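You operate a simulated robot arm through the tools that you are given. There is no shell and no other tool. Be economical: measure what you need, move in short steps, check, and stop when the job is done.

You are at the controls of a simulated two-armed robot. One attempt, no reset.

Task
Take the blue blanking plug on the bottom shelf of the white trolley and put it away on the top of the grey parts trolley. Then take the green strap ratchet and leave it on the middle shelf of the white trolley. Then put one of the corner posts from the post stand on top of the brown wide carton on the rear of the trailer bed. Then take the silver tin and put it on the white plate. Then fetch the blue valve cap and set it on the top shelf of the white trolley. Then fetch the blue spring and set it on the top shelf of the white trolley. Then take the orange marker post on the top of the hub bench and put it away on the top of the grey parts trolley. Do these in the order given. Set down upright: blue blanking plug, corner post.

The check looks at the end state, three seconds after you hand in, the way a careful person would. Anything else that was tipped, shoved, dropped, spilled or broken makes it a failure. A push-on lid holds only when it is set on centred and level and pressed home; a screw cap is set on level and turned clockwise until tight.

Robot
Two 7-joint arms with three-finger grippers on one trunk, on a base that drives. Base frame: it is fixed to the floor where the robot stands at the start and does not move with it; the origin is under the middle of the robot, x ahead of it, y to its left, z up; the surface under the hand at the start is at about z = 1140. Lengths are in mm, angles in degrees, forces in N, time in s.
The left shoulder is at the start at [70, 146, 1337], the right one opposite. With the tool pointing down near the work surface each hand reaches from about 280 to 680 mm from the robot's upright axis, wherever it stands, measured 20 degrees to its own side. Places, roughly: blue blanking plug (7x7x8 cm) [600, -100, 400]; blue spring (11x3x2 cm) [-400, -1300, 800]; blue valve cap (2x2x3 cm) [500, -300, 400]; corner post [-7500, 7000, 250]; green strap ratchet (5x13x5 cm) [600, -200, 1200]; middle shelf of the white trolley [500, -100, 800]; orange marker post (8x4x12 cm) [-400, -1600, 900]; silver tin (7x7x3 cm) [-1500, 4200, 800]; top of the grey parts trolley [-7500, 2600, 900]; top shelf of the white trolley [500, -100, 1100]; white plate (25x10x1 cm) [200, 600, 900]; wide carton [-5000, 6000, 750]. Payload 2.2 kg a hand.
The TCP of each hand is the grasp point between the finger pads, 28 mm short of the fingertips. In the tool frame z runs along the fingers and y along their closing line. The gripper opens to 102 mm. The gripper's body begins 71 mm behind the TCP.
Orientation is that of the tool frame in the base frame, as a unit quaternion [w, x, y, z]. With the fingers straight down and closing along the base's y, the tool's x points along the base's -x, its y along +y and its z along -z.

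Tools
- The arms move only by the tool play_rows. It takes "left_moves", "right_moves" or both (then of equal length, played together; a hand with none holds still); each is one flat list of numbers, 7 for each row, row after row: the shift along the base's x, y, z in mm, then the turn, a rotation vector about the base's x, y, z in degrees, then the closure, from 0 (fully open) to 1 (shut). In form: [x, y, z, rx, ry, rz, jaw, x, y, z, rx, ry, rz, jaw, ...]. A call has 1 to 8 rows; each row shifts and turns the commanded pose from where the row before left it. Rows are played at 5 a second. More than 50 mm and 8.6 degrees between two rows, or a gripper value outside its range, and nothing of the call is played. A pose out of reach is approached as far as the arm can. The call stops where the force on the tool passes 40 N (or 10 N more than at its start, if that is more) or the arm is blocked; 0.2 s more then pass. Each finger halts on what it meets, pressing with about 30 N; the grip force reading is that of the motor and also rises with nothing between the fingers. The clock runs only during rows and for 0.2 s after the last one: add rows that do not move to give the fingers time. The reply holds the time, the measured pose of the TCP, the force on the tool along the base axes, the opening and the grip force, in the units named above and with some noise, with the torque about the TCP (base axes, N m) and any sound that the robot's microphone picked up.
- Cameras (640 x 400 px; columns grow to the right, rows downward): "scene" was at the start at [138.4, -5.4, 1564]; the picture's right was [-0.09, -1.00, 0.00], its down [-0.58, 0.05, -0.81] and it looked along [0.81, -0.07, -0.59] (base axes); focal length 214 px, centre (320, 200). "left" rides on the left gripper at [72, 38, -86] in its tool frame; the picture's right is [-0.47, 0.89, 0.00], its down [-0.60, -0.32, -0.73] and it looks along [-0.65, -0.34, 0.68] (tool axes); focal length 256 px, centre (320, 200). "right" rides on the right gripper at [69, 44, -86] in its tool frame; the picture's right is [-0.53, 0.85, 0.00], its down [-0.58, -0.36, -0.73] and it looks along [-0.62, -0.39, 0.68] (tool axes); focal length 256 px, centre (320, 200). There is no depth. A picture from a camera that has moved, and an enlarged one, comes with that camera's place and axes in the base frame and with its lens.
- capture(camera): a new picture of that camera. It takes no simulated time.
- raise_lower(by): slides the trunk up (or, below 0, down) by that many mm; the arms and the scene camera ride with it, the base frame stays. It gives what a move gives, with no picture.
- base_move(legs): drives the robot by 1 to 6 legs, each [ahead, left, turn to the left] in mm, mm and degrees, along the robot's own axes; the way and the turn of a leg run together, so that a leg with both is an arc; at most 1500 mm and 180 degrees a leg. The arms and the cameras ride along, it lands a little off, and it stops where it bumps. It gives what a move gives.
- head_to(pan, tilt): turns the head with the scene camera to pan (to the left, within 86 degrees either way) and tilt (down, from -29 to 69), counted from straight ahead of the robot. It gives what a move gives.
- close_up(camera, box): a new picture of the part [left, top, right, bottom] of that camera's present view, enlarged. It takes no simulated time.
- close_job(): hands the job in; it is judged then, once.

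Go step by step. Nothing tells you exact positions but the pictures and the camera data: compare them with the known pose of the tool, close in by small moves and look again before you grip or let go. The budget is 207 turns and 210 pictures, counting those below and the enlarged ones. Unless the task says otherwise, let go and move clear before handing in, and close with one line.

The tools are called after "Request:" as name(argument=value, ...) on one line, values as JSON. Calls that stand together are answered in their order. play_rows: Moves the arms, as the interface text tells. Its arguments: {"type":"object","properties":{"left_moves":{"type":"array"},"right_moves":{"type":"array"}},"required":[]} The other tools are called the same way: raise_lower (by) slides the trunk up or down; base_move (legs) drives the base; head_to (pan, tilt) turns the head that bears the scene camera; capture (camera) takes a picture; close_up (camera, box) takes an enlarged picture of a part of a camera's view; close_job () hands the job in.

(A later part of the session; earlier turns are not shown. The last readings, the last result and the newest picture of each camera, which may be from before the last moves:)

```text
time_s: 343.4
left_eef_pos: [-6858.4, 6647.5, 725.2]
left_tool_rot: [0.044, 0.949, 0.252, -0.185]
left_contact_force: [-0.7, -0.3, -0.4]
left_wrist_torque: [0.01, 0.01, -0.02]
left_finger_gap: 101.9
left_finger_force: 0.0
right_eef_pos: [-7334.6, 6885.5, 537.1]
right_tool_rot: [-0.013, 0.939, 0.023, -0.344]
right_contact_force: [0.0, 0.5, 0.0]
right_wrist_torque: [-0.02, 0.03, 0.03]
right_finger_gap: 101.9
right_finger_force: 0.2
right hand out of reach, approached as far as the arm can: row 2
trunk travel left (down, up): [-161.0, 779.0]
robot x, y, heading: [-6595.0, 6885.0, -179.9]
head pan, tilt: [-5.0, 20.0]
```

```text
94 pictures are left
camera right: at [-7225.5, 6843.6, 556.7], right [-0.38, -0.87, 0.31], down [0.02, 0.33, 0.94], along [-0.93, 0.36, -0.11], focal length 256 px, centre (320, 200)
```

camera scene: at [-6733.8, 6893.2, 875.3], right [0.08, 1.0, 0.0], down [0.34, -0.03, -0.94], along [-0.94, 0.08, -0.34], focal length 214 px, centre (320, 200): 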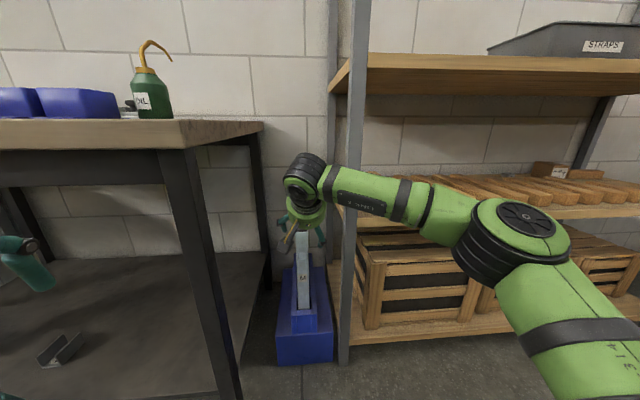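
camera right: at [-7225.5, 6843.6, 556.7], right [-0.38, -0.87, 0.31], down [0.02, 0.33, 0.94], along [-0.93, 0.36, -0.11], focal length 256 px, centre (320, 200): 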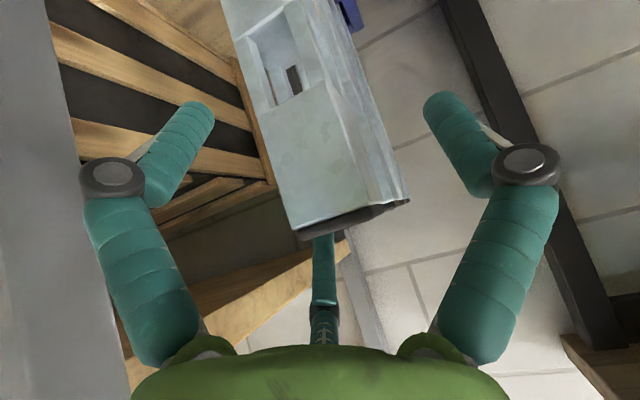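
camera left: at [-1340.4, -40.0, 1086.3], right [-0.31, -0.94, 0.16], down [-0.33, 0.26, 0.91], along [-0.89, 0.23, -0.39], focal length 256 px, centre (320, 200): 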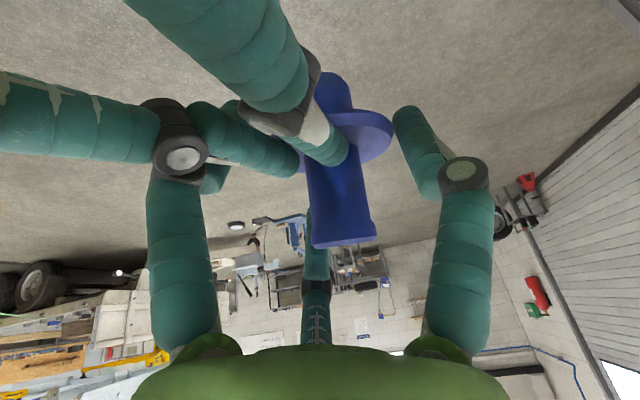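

Request:
base_move(legs=[[12, 0, 0]])

Request:
play_rows(right_moves=[0, 0, 0, 0, 0, 0, 0.3, 0, 0, 0, 0, 0, 0, 0.6, 0, 0, 0, 0, 0, 0, 1, 0, 0, 0, 0, 0, 0, 1, 0, 0, 0, 0, 0, 0, 1])

Request:
capture(camera="right")

```text
time_s: 344.2
left_eef_pos: [-6871.1, 6649.3, 724.9]
left_tool_rot: [0.043, 0.949, 0.252, -0.185]
left_contact_force: [0.4, -0.1, -0.1]
left_wrist_torque: [0.01, -0.01, 0.02]
left_finger_gap: 102.0
left_finger_force: 0.0
right_eef_pos: [-7345.8, 6884.6, 537.8]
right_tool_rot: [-0.013, 0.939, 0.023, -0.342]
right_contact_force: [-0.8, -0.1, 0.1]
right_wrist_torque: [0.03, 0.0, 0.0]
right_finger_gap: 101.8
right_finger_force: 0.1
trunk travel left (down, up): [-161.0, 779.0]
robot x, y, heading: [-6602.2, 6883.0, -180.1]
head pan, tilt: [-5.0, 20.0]
```

```text
time_s: 345.4
left_eef_pos: [-6870.6, 6648.6, 724.6]
left_tool_rot: [0.042, 0.949, 0.252, -0.186]
left_contact_force: [0.2, -0.4, 0.3]
left_wrist_torque: [0.02, 0.01, 0.01]
left_finger_gap: 101.9
left_finger_force: 0.0
right_eef_pos: [-7346.2, 6882.9, 538.3]
right_tool_rot: [-0.012, 0.939, 0.024, -0.343]
right_contact_force: [-0.8, -1.5, 6.9]
right_wrist_torque: [-0.59, -0.11, -0.03]
right_finger_gap: 56.0
right_finger_force: 30.2
trunk travel left (down, up): [-161.0, 779.0]
robot x, y, heading: [-6604.9, 6883.5, -179.9]
head pan, tilt: [-5.0, 20.0]
```

```text
93 pictures are left
camera right: at [-7237.1, 6843.2, 557.9], right [-0.38, -0.87, 0.31], down [0.02, 0.33, 0.94], along [-0.93, 0.36, -0.11], focal length 256 px, centre (320, 200)
```

right: 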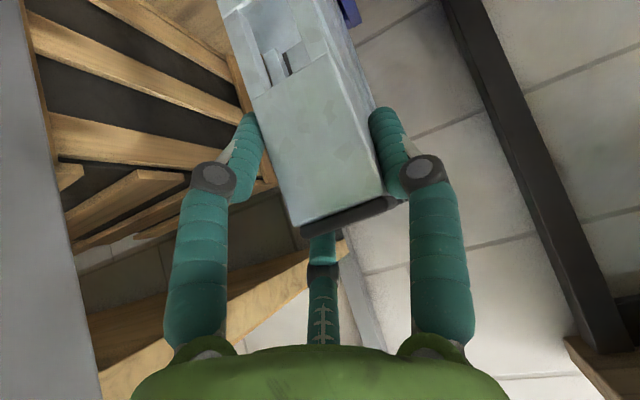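

Gripped. I lift slowly with the trunk.

Request:
raise_lower(by=60)

Request:
capture(camera="right")

```text
time_s: 346.4
left_eef_pos: [-6871.9, 6648.1, 783.3]
left_tool_rot: [0.044, 0.949, 0.253, -0.185]
left_contact_force: [0.7, -0.2, 0.0]
left_wrist_torque: [-0.02, -0.04, -0.02]
left_finger_gap: 102.1
left_finger_force: 0.1
right_eef_pos: [-7347.6, 6883.4, 596.3]
right_tool_rot: [-0.012, 0.94, 0.023, -0.341]
right_contact_force: [-0.6, 0.0, -5.9]
right_wrist_torque: [0.04, 0.0, -0.02]
right_finger_gap: 55.9
right_finger_force: 29.9
trunk travel left (down, up): [-221.0, 719.0]
robot x, y, heading: [-6603.9, 6887.7, -179.9]
head pan, tilt: [-5.0, 20.0]
```

```text
92 pictures are left
camera right: at [-7238.0, 6843.5, 615.7], right [-0.38, -0.87, 0.31], down [0.02, 0.33, 0.94], along [-0.93, 0.36, -0.11], focal length 256 px, centre (320, 200)
```

right: 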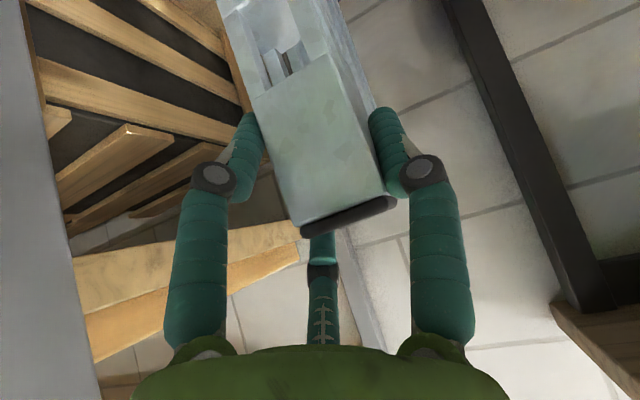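

Request:
raise_lower(by=250)

Request:
head_to(pan=-5, tilt=35)

Request:
capture(camera="scene")

```text
time_s: 349.0
left_eef_pos: [-6871.7, 6647.5, 1034.7]
left_tool_rot: [0.043, 0.949, 0.253, -0.185]
left_contact_force: [-0.2, -0.6, 1.0]
left_wrist_torque: [-0.01, 0.0, 0.01]
left_finger_gap: 101.8
left_finger_force: 0.2
right_eef_pos: [-7347.7, 6884.1, 846.3]
right_tool_rot: [-0.012, 0.939, 0.023, -0.342]
right_contact_force: [-0.5, 0.0, -4.3]
right_wrist_torque: [0.01, -0.02, 0.03]
right_finger_gap: 55.8
right_finger_force: 29.6
trunk travel left (down, up): [-471.0, 469.0]
robot x, y, heading: [-6606.1, 6881.0, -179.8]
head pan, tilt: [-5.0, 20.0]
```

```text
time_s: 349.7
left_eef_pos: [-6872.0, 6648.6, 1034.7]
left_tool_rot: [0.043, 0.949, 0.252, -0.184]
left_contact_force: [0.0, -0.5, 0.1]
left_wrist_torque: [0.02, -0.03, 0.0]
left_finger_gap: 102.2
left_finger_force: 0.0
right_eef_pos: [-7348.0, 6884.0, 846.7]
right_tool_rot: [-0.013, 0.939, 0.023, -0.342]
right_contact_force: [-1.0, -0.1, -5.0]
right_wrist_torque: [0.0, -0.01, 0.0]
right_finger_gap: 55.7
right_finger_force: 29.8
trunk travel left (down, up): [-471.0, 469.0]
robot x, y, heading: [-6603.0, 6879.5, -179.8]
head pan, tilt: [-5.0, 35.0]
```

```text
91 pictures are left
camera scene: at [-6741.4, 6892.8, 1161.4], right [0.08, 1.0, 0.0], down [0.57, -0.05, -0.82], along [-0.82, 0.07, -0.57], focal length 214 px, centre (320, 200)
```

scene: 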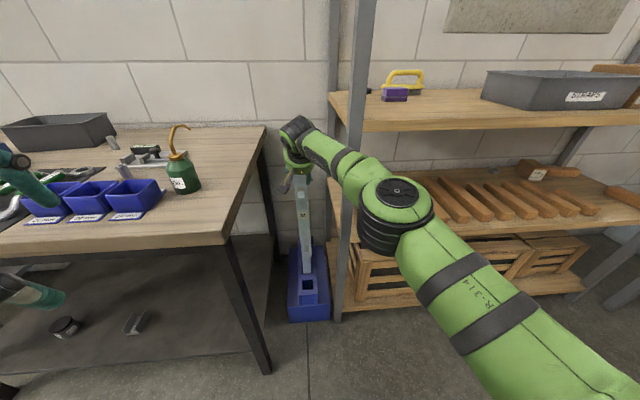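

The post is clear (bottom ≈452 mm below the TCP). I back out, turn to face the trailer, and line up with the carton.

Request:
base_move(legs=[[-400, 0, 0], [0, 0, 90], [0, 0, 90]])

Request:
head_to(pan=-25, tilt=20)

Request:
capture(camera="scene")

Request:
capture(camera="right")

```text
time_s: 359.9
left_eef_pos: [-5936.3, 7125.2, 1034.5]
left_tool_rot: [0.185, -0.261, 0.946, 0.044]
left_contact_force: [0.2, -0.4, 0.4]
left_wrist_torque: [-0.01, 0.02, 0.0]
left_finger_gap: 101.8
left_finger_force: 0.0
right_eef_pos: [-5456.9, 6897.3, 847.5]
right_tool_rot: [0.342, -0.031, 0.939, -0.01]
right_contact_force: [-0.1, 0.3, -5.1]
right_wrist_torque: [-0.01, 0.02, -0.02]
right_finger_gap: 56.3
right_finger_force: 29.9
trunk travel left (down, up): [-471.0, 469.0]
robot x, y, heading: [-6198.8, 6883.6, 1.2]
head pan, tilt: [-5.0, 35.0]
```

```text
time_s: 360.8
left_eef_pos: [-5937.4, 7124.9, 1035.4]
left_tool_rot: [0.185, -0.26, 0.947, 0.044]
left_contact_force: [-0.3, 0.5, -0.5]
left_wrist_torque: [0.0, 0.01, 0.03]
left_finger_gap: 102.1
left_finger_force: 0.0
right_eef_pos: [-5458.4, 6897.6, 846.6]
right_tool_rot: [0.342, -0.031, 0.939, -0.011]
right_contact_force: [-0.2, 0.2, -4.1]
right_wrist_torque: [-0.02, 0.01, -0.02]
right_finger_gap: 56.3
right_finger_force: 29.7
trunk travel left (down, up): [-471.0, 469.0]
robot x, y, heading: [-6200.2, 6884.2, 1.1]
head pan, tilt: [-25.0, 20.0]
```

```text
90 pictures are left
camera scene: at [-6063.2, 6850.4, 1185.1], right [-0.4, -0.92, 0.0], down [-0.31, 0.14, -0.94], along [0.86, -0.38, -0.34], focal length 214 px, centre (320, 200)
```

scene: 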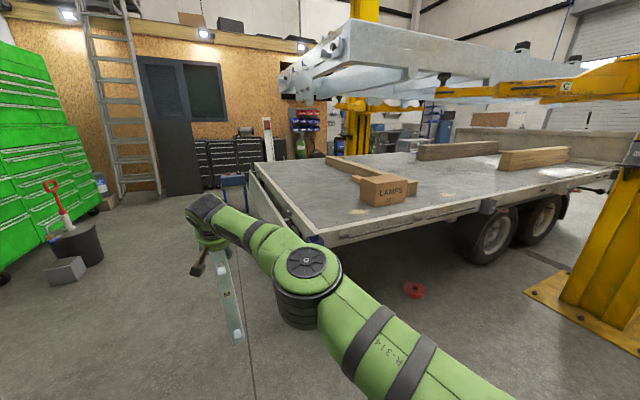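

```text
89 pictures are left
camera right: at [-5568.3, 6936.0, 865.9], right [0.36, 0.88, 0.31], down [-0.01, -0.33, 0.94], along [0.93, -0.35, -0.11], focal length 256 px, centre (320, 200)
```

right: 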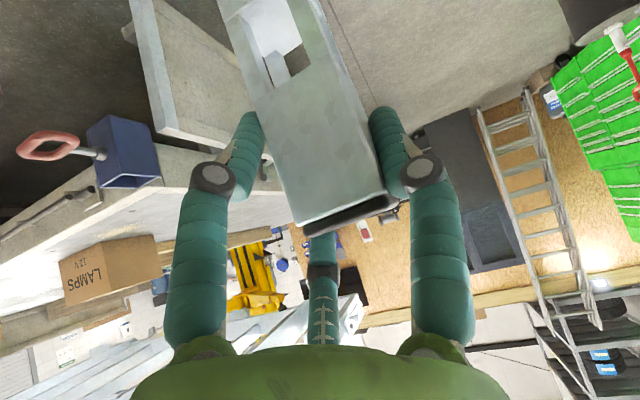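

The carton is near the trailer's rear-left corner, top about z≈850. I raise the trunk fully, lift the arm a bit, and strafe across to face the carton.

Request:
raise_lower(by=400)

Request:
raise_lower(by=60)

Request:
play_rows(right_moves=[-10, 0, 20, 0, 0, 0, 1, -10, 0, 20, 0, 0, 0, 1, -10, 0, 20, 0, 0, 0, 1])

Request:
base_move(legs=[[0, -900, -1]])

Request:
head_to(pan=0, tilt=25)

Request:
capture(camera="scene")

Request:
close_up(camera="scene", box=[270, 120, 430, 260])

```text
time_s: 364.6
left_eef_pos: [-5935.6, 7125.2, 1435.3]
left_tool_rot: [0.184, -0.261, 0.947, 0.046]
left_contact_force: [0.2, 0.0, 0.1]
left_wrist_torque: [-0.02, 0.0, 0.01]
left_finger_gap: 102.1
left_finger_force: 0.0
right_eef_pos: [-5457.4, 6896.3, 1247.0]
right_tool_rot: [0.342, -0.031, 0.939, -0.01]
right_contact_force: [0.1, -0.5, -4.8]
right_wrist_torque: [-0.03, 0.0, 0.02]
right_finger_gap: 56.3
right_finger_force: 30.1
trunk travel left (down, up): [-871.0, 69.0]
robot x, y, heading: [-6202.4, 6886.2, 1.0]
head pan, tilt: [-25.0, 20.0]
```

```text
time_s: 365.6
left_eef_pos: [-5935.6, 7124.0, 1494.6]
left_tool_rot: [0.185, -0.261, 0.947, 0.045]
left_contact_force: [0.0, -0.3, 0.0]
left_wrist_torque: [0.01, 0.01, -0.03]
left_finger_gap: 102.0
left_finger_force: 0.1
right_eef_pos: [-5457.8, 6897.1, 1307.1]
right_tool_rot: [0.342, -0.031, 0.939, -0.011]
right_contact_force: [0.3, -0.3, -4.6]
right_wrist_torque: [0.0, -0.01, 0.01]
right_finger_gap: 56.2
right_finger_force: 29.6
trunk travel left (down, up): [-931.0, 9.0]
robot x, y, heading: [-6198.0, 6887.8, 1.4]
head pan, tilt: [-25.0, 20.0]
```

```text
time_s: 366.4
left_eef_pos: [-5938.0, 7124.0, 1495.5]
left_tool_rot: [0.185, -0.26, 0.947, 0.045]
left_contact_force: [-0.3, 0.4, -0.4]
left_wrist_torque: [0.02, -0.02, 0.0]
left_finger_gap: 102.3
left_finger_force: 0.0
right_eef_pos: [-5487.1, 6896.9, 1367.9]
right_tool_rot: [0.342, -0.031, 0.939, -0.01]
right_contact_force: [0.7, 0.5, -4.8]
right_wrist_torque: [0.0, 0.02, -0.01]
right_finger_gap: 56.2
right_finger_force: 30.0
trunk travel left (down, up): [-931.0, 9.0]
robot x, y, heading: [-6199.1, 6885.3, 1.3]
head pan, tilt: [-25.0, 20.0]
```

```text
time_s: 371.1
left_eef_pos: [-5921.2, 6226.1, 1494.6]
left_tool_rot: [0.184, -0.254, 0.949, 0.042]
left_contact_force: [-0.3, 0.1, -0.3]
left_wrist_torque: [-0.03, -0.02, -0.02]
left_finger_gap: 101.9
left_finger_force: 0.1
right_eef_pos: [-5476.5, 5992.2, 1367.1]
right_tool_rot: [0.343, -0.025, 0.939, -0.012]
right_contact_force: [-0.3, -0.1, -4.9]
right_wrist_torque: [0.03, 0.02, -0.02]
right_finger_gap: 56.0
right_finger_force: 30.0
trunk travel left (down, up): [-931.0, 9.0]
robot x, y, heading: [-6192.9, 5990.7, 0.3]
head pan, tilt: [-25.0, 20.0]
```

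```text
time_s: 372.0
left_eef_pos: [-5921.2, 6225.2, 1494.8]
left_tool_rot: [0.184, -0.255, 0.948, 0.043]
left_contact_force: [-0.1, 0.2, -0.3]
left_wrist_torque: [-0.02, 0.03, -0.03]
left_finger_gap: 101.9
left_finger_force: 0.1
right_eef_pos: [-5475.8, 5990.0, 1366.0]
right_tool_rot: [0.341, -0.025, 0.939, -0.011]
right_contact_force: [-0.3, 0.4, -4.9]
right_wrist_torque: [-0.02, 0.01, -0.01]
right_finger_gap: 56.1
right_finger_force: 30.2
trunk travel left (down, up): [-931.0, 9.0]
robot x, y, heading: [-6184.0, 5986.0, 0.3]
head pan, tilt: [0.0, 25.0]
```

```text
88 pictures are left
camera scene: at [-6044.2, 5991.3, 1637.1], right [0.01, -1.0, 0.0], down [-0.42, 0.0, -0.91], along [0.91, 0.0, -0.42], focal length 214 px, centre (320, 200)
```

scene: 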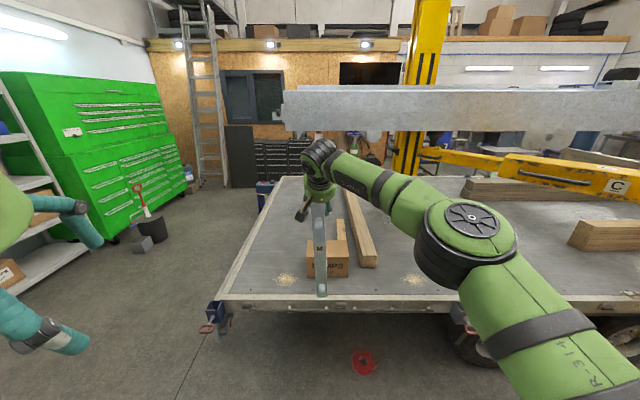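

```text
2.86 times, centred on (350, 190) of scene
camera zoom: at [-6044.2, 5991.3, 1637.1], right [0.01, -1.0, 0.0], down [-0.42, 0.0, -0.91], along [0.91, 0.0, -0.42], focal length 613 px, centre (234, 229)
```

zoom: 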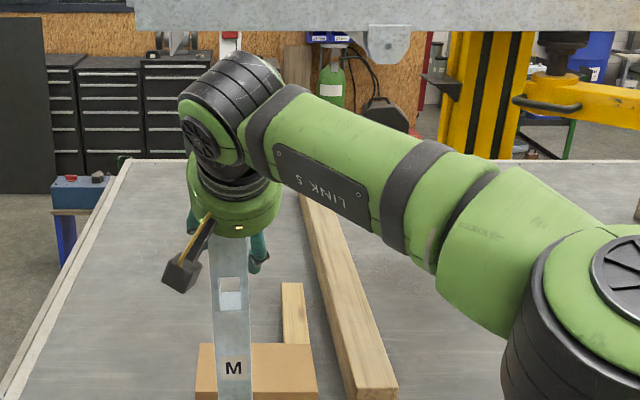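

Carton top spans about x -5089…-4925, y 5827…6067; the overhead frame begins at x≈-4870, z≥1500, so my hand clears it. I drive in to put the post over the carton.

Request:
base_move(legs=[[0, -43, 0], [410, 0, 0]])

Request:
head_to(pan=0, tilt=40)

Request:
capture(camera="scene")

Request:
capture(camera="left")

```text
time_s: 375.0
left_eef_pos: [-5514.5, 6185.9, 1495.4]
left_tool_rot: [0.186, -0.253, 0.949, 0.043]
left_contact_force: [0.1, -0.6, 0.2]
left_wrist_torque: [-0.03, -0.03, -0.04]
left_finger_gap: 102.1
left_finger_force: 0.1
right_eef_pos: [-5069.0, 5950.5, 1367.9]
right_tool_rot: [0.343, -0.025, 0.939, -0.012]
right_contact_force: [-0.2, 0.2, -3.7]
right_wrist_torque: [-0.03, 0.0, 0.01]
right_finger_gap: 56.1
right_finger_force: 30.1
trunk travel left (down, up): [-931.0, 9.0]
robot x, y, heading: [-5779.1, 5946.4, 0.3]
head pan, tilt: [0.0, 25.0]
```

```text
time_s: 375.8
left_eef_pos: [-5512.3, 6183.3, 1494.9]
left_tool_rot: [0.185, -0.254, 0.948, 0.044]
left_contact_force: [-0.4, 0.2, 0.2]
left_wrist_torque: [0.01, 0.05, -0.04]
left_finger_gap: 101.9
left_finger_force: 0.1
right_eef_pos: [-5066.1, 5950.3, 1366.9]
right_tool_rot: [0.341, -0.025, 0.94, -0.011]
right_contact_force: [0.4, 0.3, -4.1]
right_wrist_torque: [0.0, 0.04, 0.02]
right_finger_gap: 56.1
right_finger_force: 29.9
trunk travel left (down, up): [-931.0, 9.0]
robot x, y, heading: [-5778.8, 5947.8, 0.1]
head pan, tilt: [0.0, 40.0]
```

```text
86 pictures are left
camera scene: at [-5642.4, 5951.1, 1613.9], right [0.01, -1.0, 0.0], down [-0.64, 0.0, -0.77], along [0.77, 0.0, -0.64], focal length 214 px, centre (320, 200)
```

scene: 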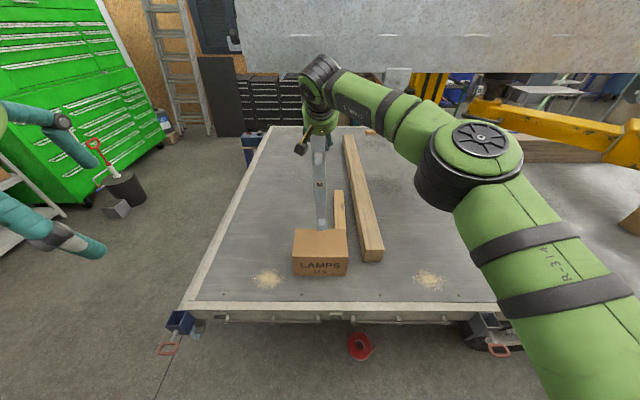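

```text
85 pictures are left
camera left: at [-5615.9, 6168.1, 1548.0], right [-0.07, 0.98, 0.16], down [0.4, -0.12, 0.91], along [0.91, 0.13, -0.39], focal length 256 px, centre (320, 200)
```

left: 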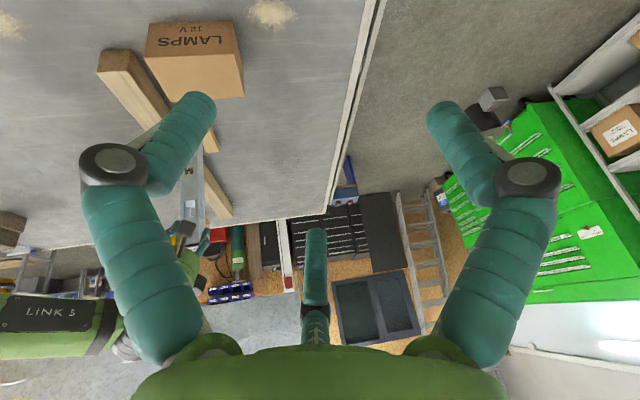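

I check the post's lean before setting down.

Request:
capture(camera="right")

Request:
close_up(camera="scene", box=[270, 120, 370, 290])

```text
84 pictures are left
camera right: at [-5176.8, 5990.4, 1386.2], right [0.38, 0.87, 0.31], down [-0.01, -0.33, 0.94], along [0.93, -0.36, -0.11], focal length 256 px, centre (320, 200)
```

right: 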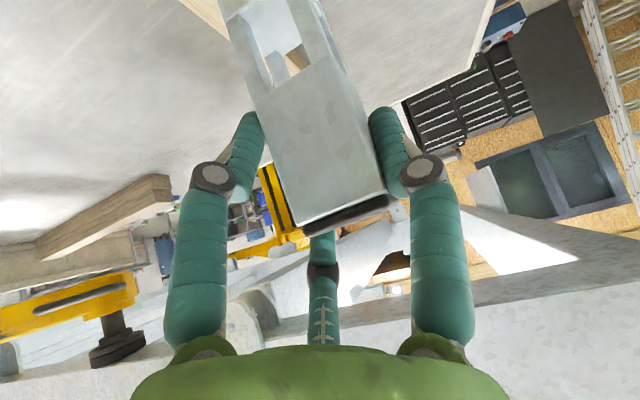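

```text
2.35 times, centred on (320, 205) of scene
camera zoom: at [-5642.4, 5951.1, 1613.9], right [0.01, -1.0, 0.0], down [-0.64, 0.0, -0.77], along [0.77, 0.0, -0.64], focal length 505 px, centre (320, 188)
```

zoom: 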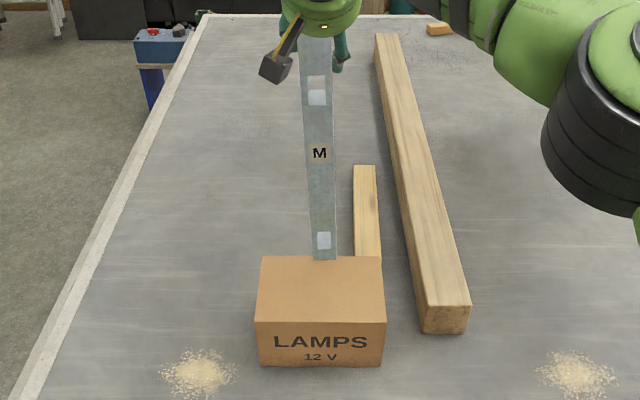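

The post hangs vertical; its bottom is really ~370 mm below the TCP (length ≈390). I move it over the carton's centre and lower with the trunk.

Request:
play_rows(right_moves=[26, 0, 0, 0, 0, 0, 1, 26, 0, 0, 0, 0, 0, 1])

Request:
raise_lower(by=-125)

Request:
close_up(camera="scene", box=[250, 100, 400, 290])

```text
time_s: 376.4
left_eef_pos: [-5512.1, 6183.9, 1494.3]
left_tool_rot: [0.185, -0.255, 0.948, 0.044]
left_contact_force: [0.5, -0.7, 0.1]
left_wrist_torque: [0.01, 0.01, 0.01]
left_finger_gap: 101.9
left_finger_force: 0.1
right_eef_pos: [-5044.1, 5943.3, 1360.3]
right_tool_rot: [0.342, -0.025, 0.939, -0.012]
right_contact_force: [0.2, 0.4, -4.8]
right_wrist_torque: [-0.03, 0.03, 0.04]
right_finger_gap: 56.4
right_finger_force: 30.0
right hand out of reach, approached as far as the arm can: row 1, 2
trunk travel left (down, up): [-931.0, 9.0]
robot x, y, heading: [-5776.1, 5949.7, 0.5]
head pan, tilt: [0.0, 40.0]
```

```text
time_s: 377.9
left_eef_pos: [-5511.9, 6184.0, 1370.3]
left_tool_rot: [0.185, -0.253, 0.949, 0.042]
left_contact_force: [-0.5, 0.1, 0.3]
left_wrist_torque: [0.03, 0.02, -0.02]
left_finger_gap: 101.8
left_finger_force: 0.1
right_eef_pos: [-5043.6, 5942.7, 1235.2]
right_tool_rot: [0.342, -0.025, 0.939, -0.011]
right_contact_force: [0.7, 0.8, -4.2]
right_wrist_torque: [-0.01, 0.01, 0.01]
right_finger_gap: 56.1
right_finger_force: 30.0
trunk travel left (down, up): [-806.0, 134.0]
robot x, y, heading: [-5780.9, 5943.0, 0.4]
head pan, tilt: [0.0, 40.0]
```

```text
2.11 times, centred on (325, 195) of scene
camera zoom: at [-5642.1, 5950.9, 1488.8], right [0.01, -1.0, 0.0], down [-0.64, 0.0, -0.77], along [0.77, 0.0, -0.64], focal length 452 px, centre (310, 210)
```

zoom: 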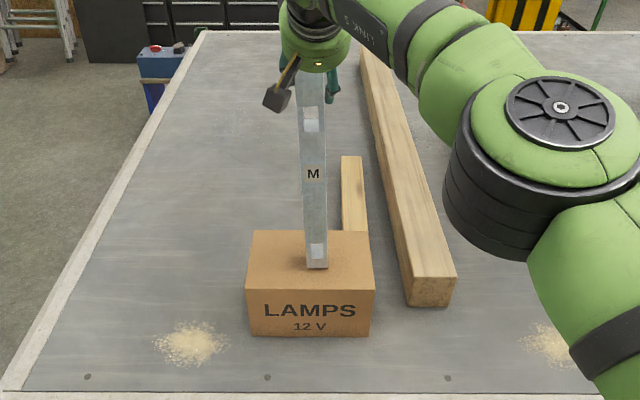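

Request:
base_move(legs=[[30, 0, 0]])

Request:
raise_lower(by=-16)

Request:
close_up(camera="scene", box=[270, 140, 370, 280])

```text
time_s: 378.8
left_eef_pos: [-5490.8, 6183.6, 1371.5]
left_tool_rot: [0.188, -0.254, 0.948, 0.043]
left_contact_force: [-1.4, -0.5, 1.4]
left_wrist_torque: [0.0, -0.11, -0.04]
left_finger_gap: 102.0
left_finger_force: 0.1
right_eef_pos: [-5020.4, 5943.8, 1239.1]
right_tool_rot: [0.345, -0.025, 0.938, -0.012]
right_contact_force: [-1.1, 0.1, -3.6]
right_wrist_torque: [-0.01, 0.04, -0.02]
right_finger_gap: 56.2
right_finger_force: 29.9
trunk travel left (down, up): [-806.0, 134.0]
robot x, y, heading: [-5750.5, 5948.6, 0.2]
head pan, tilt: [0.0, 40.0]
```

```text
time_s: 379.4
left_eef_pos: [-5488.5, 6183.1, 1356.2]
left_tool_rot: [0.187, -0.253, 0.948, 0.042]
left_contact_force: [0.6, -0.3, 0.5]
left_wrist_torque: [0.01, 0.02, 0.0]
left_finger_gap: 101.8
left_finger_force: 0.0
right_eef_pos: [-5018.1, 5944.5, 1227.5]
right_tool_rot: [0.35, -0.024, 0.936, -0.011]
right_contact_force: [0.5, -0.2, 29.6]
right_wrist_torque: [0.42, 0.07, -0.08]
right_finger_gap: 56.5
right_finger_force: 30.3
trunk travel left (down, up): [-790.0, 150.0]
robot x, y, heading: [-5752.1, 5948.8, 0.3]
head pan, tilt: [0.0, 40.0]
```

```text
2.86 times, centred on (320, 210) of scene
camera zoom: at [-5619.1, 5951.3, 1473.9], right [0.01, -1.0, 0.0], down [-0.64, 0.0, -0.77], along [0.77, 0.0, -0.64], focal length 613 px, centre (320, 171)
```

zoom: 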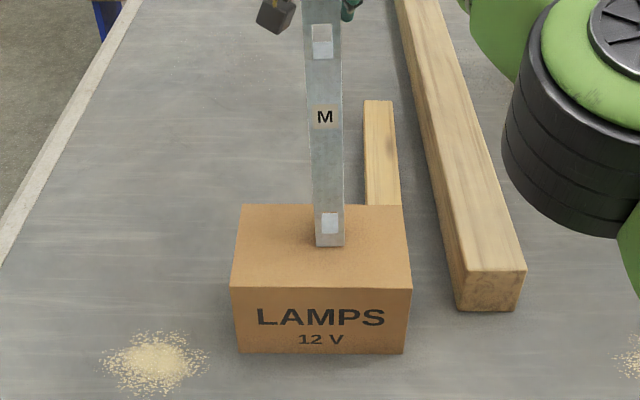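

Contact at 30 N; the post stands mid-carton. I unload to near zero before opening.

Request:
raise_lower(by=7)

Request:
raise_lower(by=3)

Request:
close_up(camera="scene", box=[270, 120, 370, 280])

```text
time_s: 379.9
left_eef_pos: [-5486.4, 6184.8, 1362.0]
left_tool_rot: [0.187, -0.254, 0.948, 0.043]
left_contact_force: [-0.6, 0.8, -0.1]
left_wrist_torque: [0.04, 0.0, -0.02]
left_finger_gap: 102.1
left_finger_force: 0.1
right_eef_pos: [-5018.1, 5944.3, 1228.2]
right_tool_rot: [0.344, -0.026, 0.938, -0.012]
right_contact_force: [3.0, -0.8, 11.6]
right_wrist_torque: [0.24, -1.6, -0.02]
right_finger_gap: 56.5
right_finger_force: 30.3
trunk travel left (down, up): [-797.0, 143.0]
robot x, y, heading: [-5748.4, 5947.8, 0.5]
head pan, tilt: [0.0, 40.0]
```

```text
time_s: 380.5
left_eef_pos: [-5483.4, 6185.0, 1364.5]
left_tool_rot: [0.186, -0.254, 0.948, 0.043]
left_contact_force: [-0.6, -0.2, -0.4]
left_wrist_torque: [0.0, -0.02, 0.02]
left_finger_gap: 101.8
left_finger_force: 0.0
right_eef_pos: [-5015.9, 5944.8, 1228.3]
right_tool_rot: [0.341, -0.026, 0.94, -0.011]
right_contact_force: [3.4, 0.3, 3.7]
right_wrist_torque: [0.23, -1.28, -0.03]
right_finger_gap: 56.3
right_finger_force: 30.1
trunk travel left (down, up): [-800.0, 140.0]
robot x, y, heading: [-5750.7, 5948.6, 0.1]
head pan, tilt: [0.0, 40.0]
```

```text
2.50 times, centred on (320, 200) of scene
camera zoom: at [-5614.0, 5951.2, 1482.8], right [0.01, -1.0, 0.0], down [-0.64, 0.0, -0.77], along [0.77, 0.0, -0.64], focal length 536 px, centre (320, 200)
```

zoom: 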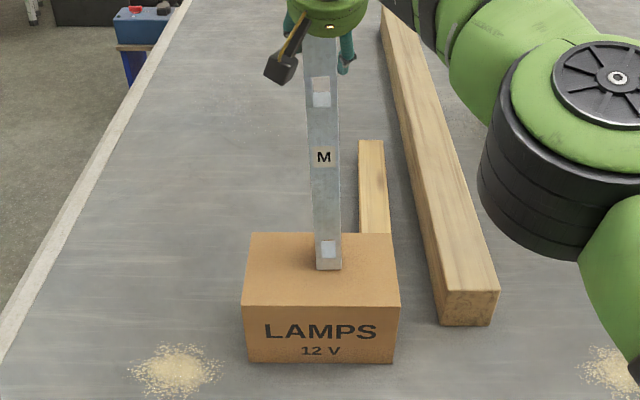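

The post leans about 2° sideways. I lift a touch, roll the hand 2° to plumb it, and recheck.

Request:
raise_lower(by=6)

Request:
play_rows(right_moves=[0, 0, 0, 1, 0, 0, 1, 0, 0, 0, 1, 0, 0, 1, 0, 0, 0, 0, 0, 0, 1])

Request:
close_up(camera="scene", box=[270, 120, 370, 280])

```text
time_s: 381.0
left_eef_pos: [-5483.8, 6183.6, 1370.7]
left_tool_rot: [0.185, -0.254, 0.948, 0.043]
left_contact_force: [-0.3, 0.1, 0.3]
left_wrist_torque: [-0.01, -0.02, 0.0]
left_finger_gap: 102.1
left_finger_force: 0.0
right_eef_pos: [-5015.8, 5945.4, 1234.0]
right_tool_rot: [0.34, -0.026, 0.94, -0.012]
right_contact_force: [-0.1, -0.8, -5.0]
right_wrist_torque: [-0.01, -0.04, -0.01]
right_finger_gap: 56.2
right_finger_force: 30.2
trunk travel left (down, up): [-806.0, 134.0]
robot x, y, heading: [-5751.2, 5947.2, 0.3]
head pan, tilt: [0.0, 40.0]
```

```text
time_s: 381.8
left_eef_pos: [-5483.0, 6184.7, 1370.3]
left_tool_rot: [0.186, -0.253, 0.948, 0.042]
left_contact_force: [0.5, -0.2, -0.3]
left_wrist_torque: [0.0, 0.02, 0.02]
left_finger_gap: 101.9
left_finger_force: 0.0
right_eef_pos: [-5014.6, 5944.4, 1233.7]
right_tool_rot: [0.342, -0.019, 0.939, 0.005]
right_contact_force: [-1.1, 0.5, -4.6]
right_wrist_torque: [-0.03, -0.01, 0.01]
right_finger_gap: 56.5
right_finger_force: 29.9
trunk travel left (down, up): [-806.0, 134.0]
robot x, y, heading: [-5749.4, 5949.7, 0.2]
head pan, tilt: [0.0, 40.0]
```

```text
2.50 times, centred on (320, 200) of scene
camera zoom: at [-5612.5, 5951.5, 1488.8], right [0.01, -1.0, 0.0], down [-0.64, 0.0, -0.77], along [0.77, 0.0, -0.64], focal length 536 px, centre (320, 200)
```

zoom: 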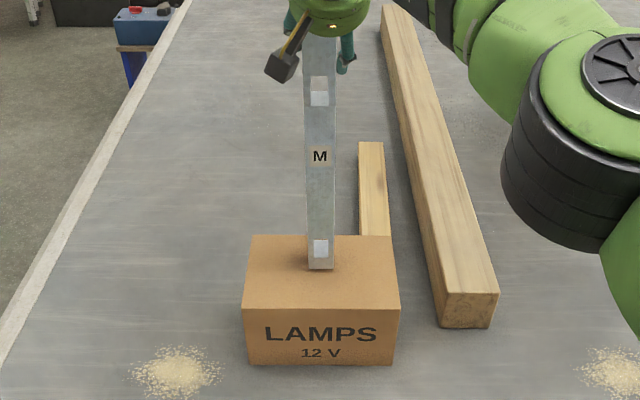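

Now plumb. I lower gently to light contact and release.

Request:
raise_lower(by=-7)

Request:
play_rows(right_moves=[0, 0, 0, 0, 0, 0, 0.5, 0, 0, 0, 0, 0, 0, 0.35, 0, 0, 0, 0, 0, 0, 0.2, 0, 0, 0, 0, 0, 0, 0.1, 0, 0, 0, 0, 0, 0, 0.1])

Request:
close_up(camera="scene", box=[270, 120, 370, 280])

Request:
capture(camera="right")

```text
time_s: 382.4
left_eef_pos: [-5483.0, 6184.2, 1361.7]
left_tool_rot: [0.185, -0.253, 0.948, 0.043]
left_contact_force: [-1.4, -0.9, 0.7]
left_wrist_torque: [-0.03, 0.01, -0.02]
left_finger_gap: 102.1
left_finger_force: 0.1
right_eef_pos: [-5014.9, 5943.8, 1226.5]
right_tool_rot: [0.342, -0.019, 0.94, 0.005]
right_contact_force: [-0.4, -0.3, -3.6]
right_wrist_torque: [-0.08, 0.06, 0.0]
right_finger_gap: 56.2
right_finger_force: 30.3
trunk travel left (down, up): [-799.0, 141.0]
robot x, y, heading: [-5752.1, 5947.7, 0.4]
head pan, tilt: [0.0, 40.0]
```

```text
time_s: 383.6
left_eef_pos: [-5482.1, 6184.6, 1363.3]
left_tool_rot: [0.186, -0.254, 0.948, 0.043]
left_contact_force: [1.0, -1.2, 0.5]
left_wrist_torque: [-0.01, -0.01, 0.04]
left_finger_gap: 102.0
left_finger_force: 0.0
right_eef_pos: [-5015.3, 5944.5, 1227.8]
right_tool_rot: [0.343, -0.019, 0.939, 0.004]
right_contact_force: [0.7, -0.3, -0.5]
right_wrist_torque: [0.0, 0.0, 0.02]
right_finger_gap: 91.7
right_finger_force: 0.2
trunk travel left (down, up): [-799.0, 141.0]
robot x, y, heading: [-5749.8, 5949.3, 0.1]
head pan, tilt: [0.0, 40.0]
```

```text
2.50 times, centred on (320, 200) of scene
camera zoom: at [-5613.6, 5951.2, 1481.9], right [0.01, -1.0, 0.0], down [-0.64, 0.0, -0.77], along [0.77, 0.0, -0.64], focal length 536 px, centre (320, 200)
```

zoom: 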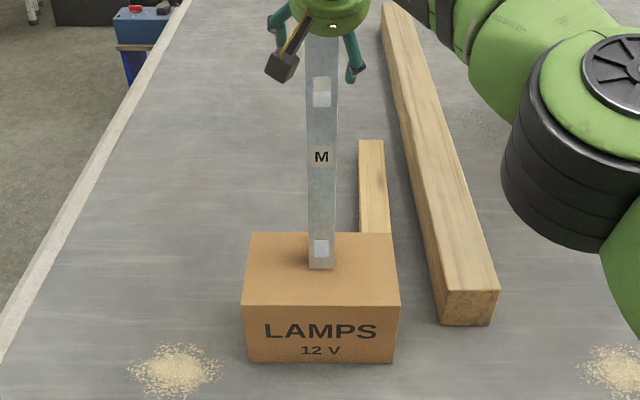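

```text
77 pictures are left
camera right: at [-5126.2, 5983.9, 1249.1], right [0.38, 0.86, 0.34], down [-0.02, -0.36, 0.93], along [0.93, -0.36, -0.12], focal length 256 px, centre (320, 200)
```

right: 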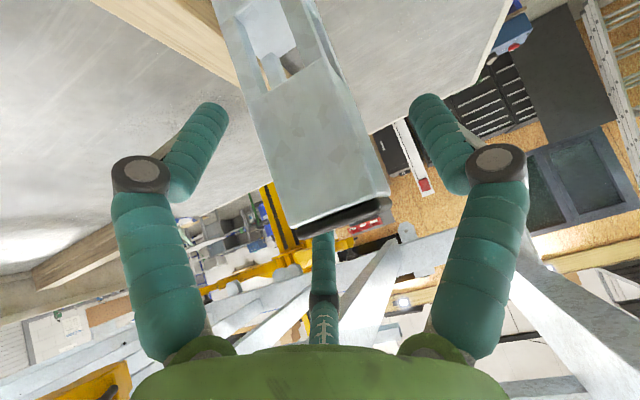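

The post stands on its own. I withdraw along the finger axis, then back off.

Request:
play_rows(right_moves=[-13, 0, 12, 0, 0, 0, 0, -20, 0, 20, 0, 0, 0, 0, -22, 0, 20, 0, 0, 0, 0, -30, 0, 15, 0, 0, 0, 0])

Request:
base_move(legs=[[-350, 0, 0]])

Request:
capture(camera="scene")

```text
time_s: 384.6
left_eef_pos: [-5484.9, 6182.3, 1364.5]
left_tool_rot: [0.186, -0.253, 0.948, 0.043]
left_contact_force: [-0.2, 0.4, -0.6]
left_wrist_torque: [0.0, -0.04, -0.01]
left_finger_gap: 101.9
left_finger_force: 0.0
right_eef_pos: [-5101.6, 5942.9, 1297.3]
right_tool_rot: [0.344, -0.019, 0.939, 0.005]
right_contact_force: [-0.1, -0.4, 0.8]
right_wrist_torque: [0.03, -0.03, 0.03]
right_finger_gap: 101.6
right_finger_force: 0.0
trunk travel left (down, up): [-799.0, 141.0]
robot x, y, heading: [-5749.6, 5949.0, 0.4]
head pan, tilt: [0.0, 40.0]
```

```text
time_s: 386.9
left_eef_pos: [-5834.7, 6182.0, 1362.0]
left_tool_rot: [0.185, -0.255, 0.948, 0.044]
left_contact_force: [0.3, 0.9, 0.3]
left_wrist_torque: [0.01, 0.04, -0.01]
left_finger_gap: 101.9
left_finger_force: 0.0
right_eef_pos: [-5452.1, 5943.8, 1294.0]
right_tool_rot: [0.341, -0.02, 0.94, 0.006]
right_contact_force: [0.0, -0.4, -0.4]
right_wrist_torque: [0.0, 0.01, -0.01]
right_finger_gap: 102.0
right_finger_force: 0.0
trunk travel left (down, up): [-799.0, 141.0]
robot x, y, heading: [-6103.0, 5948.4, 0.4]
head pan, tilt: [0.0, 40.0]
```

```text
76 pictures are left
camera scene: at [-5964.4, 5949.0, 1481.6], right [0.01, -1.0, 0.0], down [-0.64, -0.01, -0.76], along [0.76, 0.01, -0.64], focal length 214 px, centre (320, 200)
```

scene: 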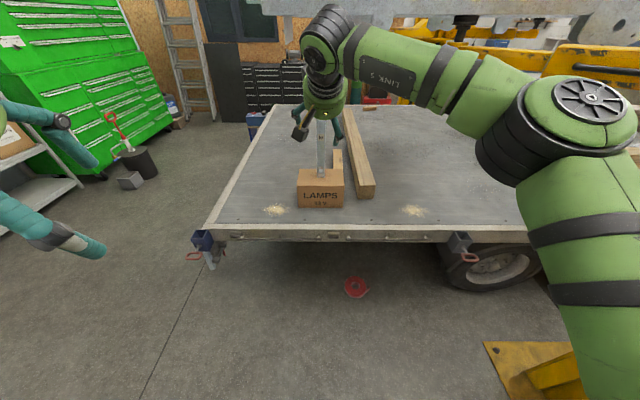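

Step 3 done: the post stands upright on the carton. For the tin I go around the rear of the trailer to its east side, in stages.

Request:
base_move(legs=[[0, 1350, 0], [1350, 0, 0], [1350, 0, 0], [800, 0, 0]])

Request:
head_to(pan=-60, tilt=15)

Request:
capture(camera="scene")

```text
time_s: 410.2
left_eef_pos: [-2365.6, 7656.4, 1363.1]
left_tool_rot: [0.185, -0.272, 0.943, 0.046]
left_contact_force: [-0.3, 0.6, -0.9]
left_wrist_torque: [0.01, -0.03, 0.02]
left_finger_gap: 102.0
left_finger_force: 0.2
right_eef_pos: [-1973.1, 7431.6, 1296.0]
right_tool_rot: [0.343, -0.037, 0.939, 0.012]
right_contact_force: [-0.1, -0.1, -0.4]
right_wrist_torque: [0.03, -0.04, -0.02]
right_finger_gap: 101.9
right_finger_force: 0.0
trunk travel left (down, up): [-799.0, 141.0]
robot x, y, heading: [-2617.9, 7412.5, 2.5]
head pan, tilt: [0.0, 40.0]
```

```text
time_s: 411.5
left_eef_pos: [-2366.2, 7656.5, 1362.6]
left_tool_rot: [0.185, -0.273, 0.943, 0.046]
left_contact_force: [0.2, 0.8, 0.2]
left_wrist_torque: [-0.03, 0.01, -0.02]
left_finger_gap: 101.9
left_finger_force: 0.0
right_eef_pos: [-1972.0, 7432.6, 1295.6]
right_tool_rot: [0.342, -0.037, 0.939, 0.012]
right_contact_force: [0.0, -0.6, 0.0]
right_wrist_torque: [0.01, 0.01, -0.02]
right_finger_gap: 102.0
right_finger_force: 0.0
trunk travel left (down, up): [-799.0, 141.0]
robot x, y, heading: [-2621.6, 7410.8, 2.6]
head pan, tilt: [-60.0, 15.0]
```

```text
75 pictures are left
camera scene: at [-2519.5, 7336.0, 1521.4], right [-0.84, -0.54, 0.0], down [-0.14, 0.22, -0.97], along [0.52, -0.81, -0.26], focal length 214 px, centre (320, 200)
```

scene: 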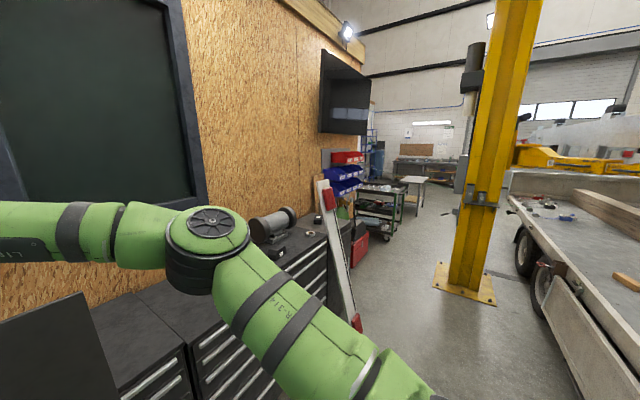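

The way along the east side is pinched by the lift post, so I take the known lanes back around instead of squeezing through.

Request:
base_move(legs=[[0, 0, 177], [1330, 0, 0], [1330, 0, 0], [1330, 0, 0], [0, 0, 90]])

Request:
base_move(legs=[[1450, 0, 0], [1450, 0, 0], [1450, 0, 0]])

```text
time_s: 438.1
left_eef_pos: [-6869.8, 7217.1, 1364.4]
left_tool_rot: [0.042, 0.949, 0.248, -0.189]
left_contact_force: [0.4, -0.3, 0.6]
left_wrist_torque: [-0.08, 0.0, 0.0]
left_finger_gap: 102.2
left_finger_force: 0.0
right_eef_pos: [-7245.8, 7457.0, 1294.9]
right_tool_rot: [0.002, 0.94, 0.021, -0.339]
right_contact_force: [22.4, 3.9, -6.5]
right_wrist_torque: [-0.34, 2.37, 0.46]
right_finger_gap: 102.0
right_finger_force: 0.1
trunk travel left (down, up): [-799.0, 141.0]
robot x, y, heading: [-6608.4, 7446.0, 179.6]
head pan, tilt: [-60.0, 15.0]
stopped in leg 5: the force on the tool passed its limit at 44 N (the readings are from after the stop); the commanded pose is now the measured one
```

```text
time_s: 439.1
left_eef_pos: [-6876.5, 7218.3, 1365.2]
left_tool_rot: [0.041, 0.95, 0.247, -0.188]
left_contact_force: [0.0, 0.2, -0.5]
left_wrist_torque: [0.01, 0.0, 0.02]
left_finger_gap: 101.9
left_finger_force: 0.1
right_eef_pos: [-7248.9, 7455.6, 1290.3]
right_tool_rot: [0.0, 0.942, 0.025, -0.334]
right_contact_force: [24.3, 4.2, -3.9]
right_wrist_torque: [-0.34, 2.47, 0.49]
right_finger_gap: 101.8
right_finger_force: 0.0
trunk travel left (down, up): [-799.0, 141.0]
robot x, y, heading: [-6615.6, 7448.0, 179.5]
head pan, tilt: [-60.0, 15.0]
stopped in leg 1: the force on the tool passed its limit at 57 N (the readings are from after the stop); the commanded pose is now the measured one
```

The right hand has touched something ahead (the wooden rack's frame). I back off at once and look.

Request:
base_move(legs=[[-350, 0, 0]])

Request:
head_to(pan=0, tilt=25)

Request:
capture(camera="scene")

```text
time_s: 441.3
left_eef_pos: [-6539.4, 7212.3, 1361.9]
left_tool_rot: [0.042, 0.95, 0.247, -0.185]
left_contact_force: [-0.4, 0.7, -0.1]
left_wrist_torque: [0.0, 0.0, 0.04]
left_finger_gap: 102.0
left_finger_force: 0.1
right_eef_pos: [-6913.3, 7453.2, 1284.8]
right_tool_rot: [-0.002, 0.944, 0.022, -0.331]
right_contact_force: [-0.5, -1.1, -0.4]
right_wrist_torque: [0.0, 0.0, 0.02]
right_finger_gap: 101.7
right_finger_force: 0.1
trunk travel left (down, up): [-799.0, 141.0]
robot x, y, heading: [-6268.5, 7448.4, 179.6]
head pan, tilt: [-60.0, 15.0]
```

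```text
time_s: 442.6
left_eef_pos: [-6537.7, 7213.6, 1363.5]
left_tool_rot: [0.042, 0.95, 0.247, -0.185]
left_contact_force: [0.5, -0.1, 0.1]
left_wrist_torque: [0.0, 0.01, 0.02]
left_finger_gap: 101.8
left_finger_force: 0.1
right_eef_pos: [-6910.3, 7453.2, 1286.6]
right_tool_rot: [-0.002, 0.943, 0.021, -0.331]
right_contact_force: [0.4, 0.1, -0.3]
right_wrist_torque: [-0.02, -0.02, 0.01]
right_finger_gap: 102.1
right_finger_force: 0.0
trunk travel left (down, up): [-799.0, 141.0]
robot x, y, heading: [-6267.1, 7445.6, 179.4]
head pan, tilt: [0.0, 25.0]
```

```text
74 pictures are left
camera scene: at [-6408.9, 7448.9, 1505.2], right [0.01, 1.0, 0.0], down [0.42, 0.0, -0.91], along [-0.91, 0.01, -0.42], focal length 214 px, centre (320, 200)
```

scene: 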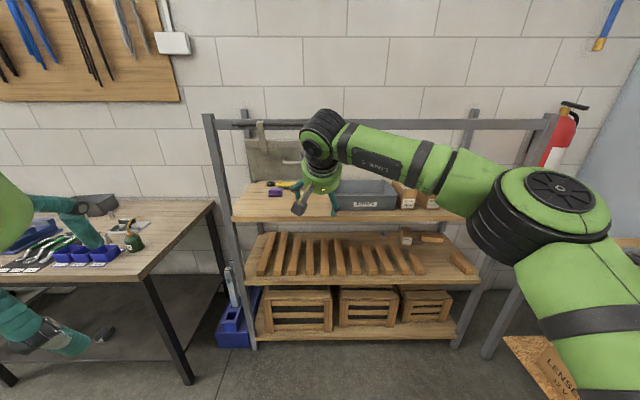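

Only the rack's top rail was touched; nothing moved. I turn south here, shift into the lane, and continue.

Request:
base_move(legs=[[0, 0, 90], [0, -330, 0], [1450, 0, 0], [1450, 0, 0], [1450, 0, 0]])

Request:
base_move(legs=[[1300, -40, 0], [1450, 0, 0], [450, 200, 0], [0, 0, 90]])

```text
time_s: 469.1
left_eef_pos: [-6282.5, 2815.9, 1363.2]
left_tool_rot: [0.162, 0.478, 0.857, -0.099]
left_contact_force: [0.4, -0.1, 0.2]
left_wrist_torque: [0.01, 0.0, -0.02]
left_finger_gap: 102.1
left_finger_force: 0.1
right_eef_pos: [-6504.8, 2431.6, 1288.6]
right_tool_rot: [0.239, 0.635, 0.697, -0.23]
right_contact_force: [0.1, -0.2, 1.2]
right_wrist_torque: [-0.01, -0.02, 0.01]
right_finger_gap: 102.3
right_finger_force: 0.0
trunk travel left (down, up): [-799.0, 141.0]
robot x, y, heading: [-6527.0, 3075.1, -87.9]
head pan, tilt: [0.0, 25.0]
```

```text
time_s: 488.8
left_eef_pos: [-5988.7, 132.7, 1362.8]
left_tool_rot: [0.184, -0.263, 0.946, 0.046]
left_contact_force: [0.5, 0.0, -0.2]
left_wrist_torque: [0.02, 0.05, 0.0]
left_finger_gap: 101.9
left_finger_force: 0.1
right_eef_pos: [-5607.7, -92.6, 1287.5]
right_tool_rot: [0.331, -0.038, 0.943, 0.004]
right_contact_force: [-0.3, 0.9, 0.1]
right_wrist_torque: [0.0, 0.0, 0.0]
right_finger_gap: 102.1
right_finger_force: 0.1
trunk travel left (down, up): [-799.0, 141.0]
robot x, y, heading: [-6250.1, -101.8, 1.6]
head pan, tilt: [0.0, 25.0]
```

Request:
base_move(legs=[[1300, -100, -1.6], [1300, 0, 0], [1300, 0, 0], [1300, 0, 0], [0, 0, 90]])

Request:
head_to(pan=10, tilt=15)

Request:
capture(camera="scene")

```text
time_s: 517.5
left_eef_pos: [-1283.0, 9.5, 1363.2]
left_tool_rot: [-0.103, 0.842, -0.505, -0.161]
left_contact_force: [-0.4, -1.1, 0.0]
left_wrist_torque: [0.02, 0.01, 0.0]
left_finger_gap: 101.8
left_finger_force: 0.0
right_eef_pos: [-1037.7, 378.7, 1286.6]
right_tool_rot: [-0.238, 0.677, -0.657, -0.231]
right_contact_force: [0.3, 1.0, 0.3]
right_wrist_torque: [-0.04, 0.0, 0.02]
right_finger_gap: 101.9
right_finger_force: 0.2
trunk travel left (down, up): [-799.0, 141.0]
robot x, y, heading: [-1056.3, -264.5, 88.3]
head pan, tilt: [0.0, 25.0]
```

```text
time_s: 518.2
left_eef_pos: [-1284.9, 9.3, 1362.9]
left_tool_rot: [-0.103, 0.842, -0.506, -0.159]
left_contact_force: [0.7, 0.4, -0.1]
left_wrist_torque: [-0.02, 0.03, -0.01]
left_finger_gap: 102.0
left_finger_force: 0.0
right_eef_pos: [-1038.2, 378.4, 1287.4]
right_tool_rot: [-0.239, 0.676, -0.658, -0.231]
right_contact_force: [-0.9, 0.0, -0.4]
right_wrist_torque: [-0.03, -0.01, -0.01]
right_finger_gap: 101.9
right_finger_force: 0.0
trunk travel left (down, up): [-799.0, 141.0]
robot x, y, heading: [-1055.0, -260.3, 88.5]
head pan, tilt: [10.0, 15.0]
```

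```text
73 pictures are left
camera scene: at [-1068.8, -120.0, 1521.4], right [0.99, 0.15, 0.0], down [0.04, -0.26, -0.97], along [-0.14, 0.96, -0.26], focal length 214 px, centre (320, 200)
```

scene: 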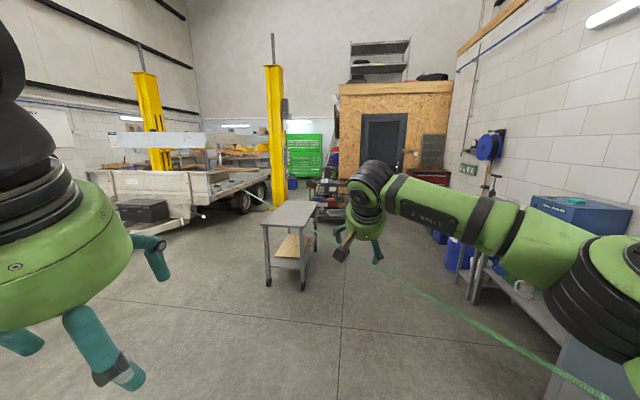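

The cart with the tin is ahead against the cabin (south edge about y=3850). I drive north past the wood-shelf table; the strap crosses at z≈720 so I check for any contact.

Request:
base_move(legs=[[1200, 0, 1.5], [1000, 0, 0]])

Request:
head_to(pan=5, tilt=20)

Request:
capture(camera="scene")

```text
time_s: 529.0
left_eef_pos: [-1256.0, 2194.9, 1363.3]
left_tool_rot: [-0.102, 0.846, -0.498, -0.161]
left_contact_force: [0.1, -0.4, -0.1]
left_wrist_torque: [0.02, 0.0, 0.0]
left_finger_gap: 101.9
left_finger_force: 0.0
right_eef_pos: [-1014.6, 2567.2, 1287.5]
right_tool_rot: [-0.236, 0.681, -0.653, -0.233]
right_contact_force: [0.4, -0.3, -0.2]
right_wrist_torque: [-0.01, 0.02, 0.01]
right_finger_gap: 102.3
right_finger_force: 0.1
trunk travel left (down, up): [-799.0, 141.0]
robot x, y, heading: [-1027.1, 1927.4, 89.4]
head pan, tilt: [10.0, 15.0]
```

```text
time_s: 529.7
left_eef_pos: [-1255.3, 2195.6, 1362.4]
left_tool_rot: [-0.101, 0.846, -0.498, -0.162]
left_contact_force: [0.8, 0.0, -1.0]
left_wrist_torque: [-0.01, -0.03, -0.01]
left_finger_gap: 102.2
left_finger_force: 0.0
right_eef_pos: [-1014.8, 2568.9, 1288.0]
right_tool_rot: [-0.236, 0.681, -0.652, -0.233]
right_contact_force: [-1.1, 0.9, 0.2]
right_wrist_torque: [-0.02, 0.0, 0.01]
right_finger_gap: 101.8
right_finger_force: 0.0
trunk travel left (down, up): [-799.0, 141.0]
robot x, y, heading: [-1023.7, 1923.2, 89.6]
head pan, tilt: [5.0, 20.0]
```

```text
72 pictures are left
camera scene: at [-1029.6, 2070.2, 1513.4], right [1.0, 0.08, 0.0], down [0.03, -0.34, -0.94], along [-0.07, 0.94, -0.34], focal length 214 px, centre (320, 200)
```

scene: 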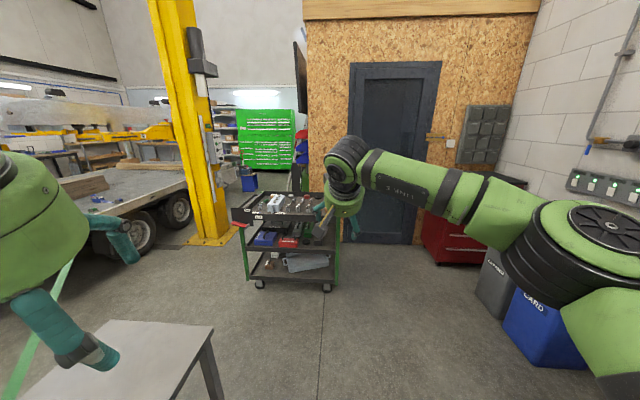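

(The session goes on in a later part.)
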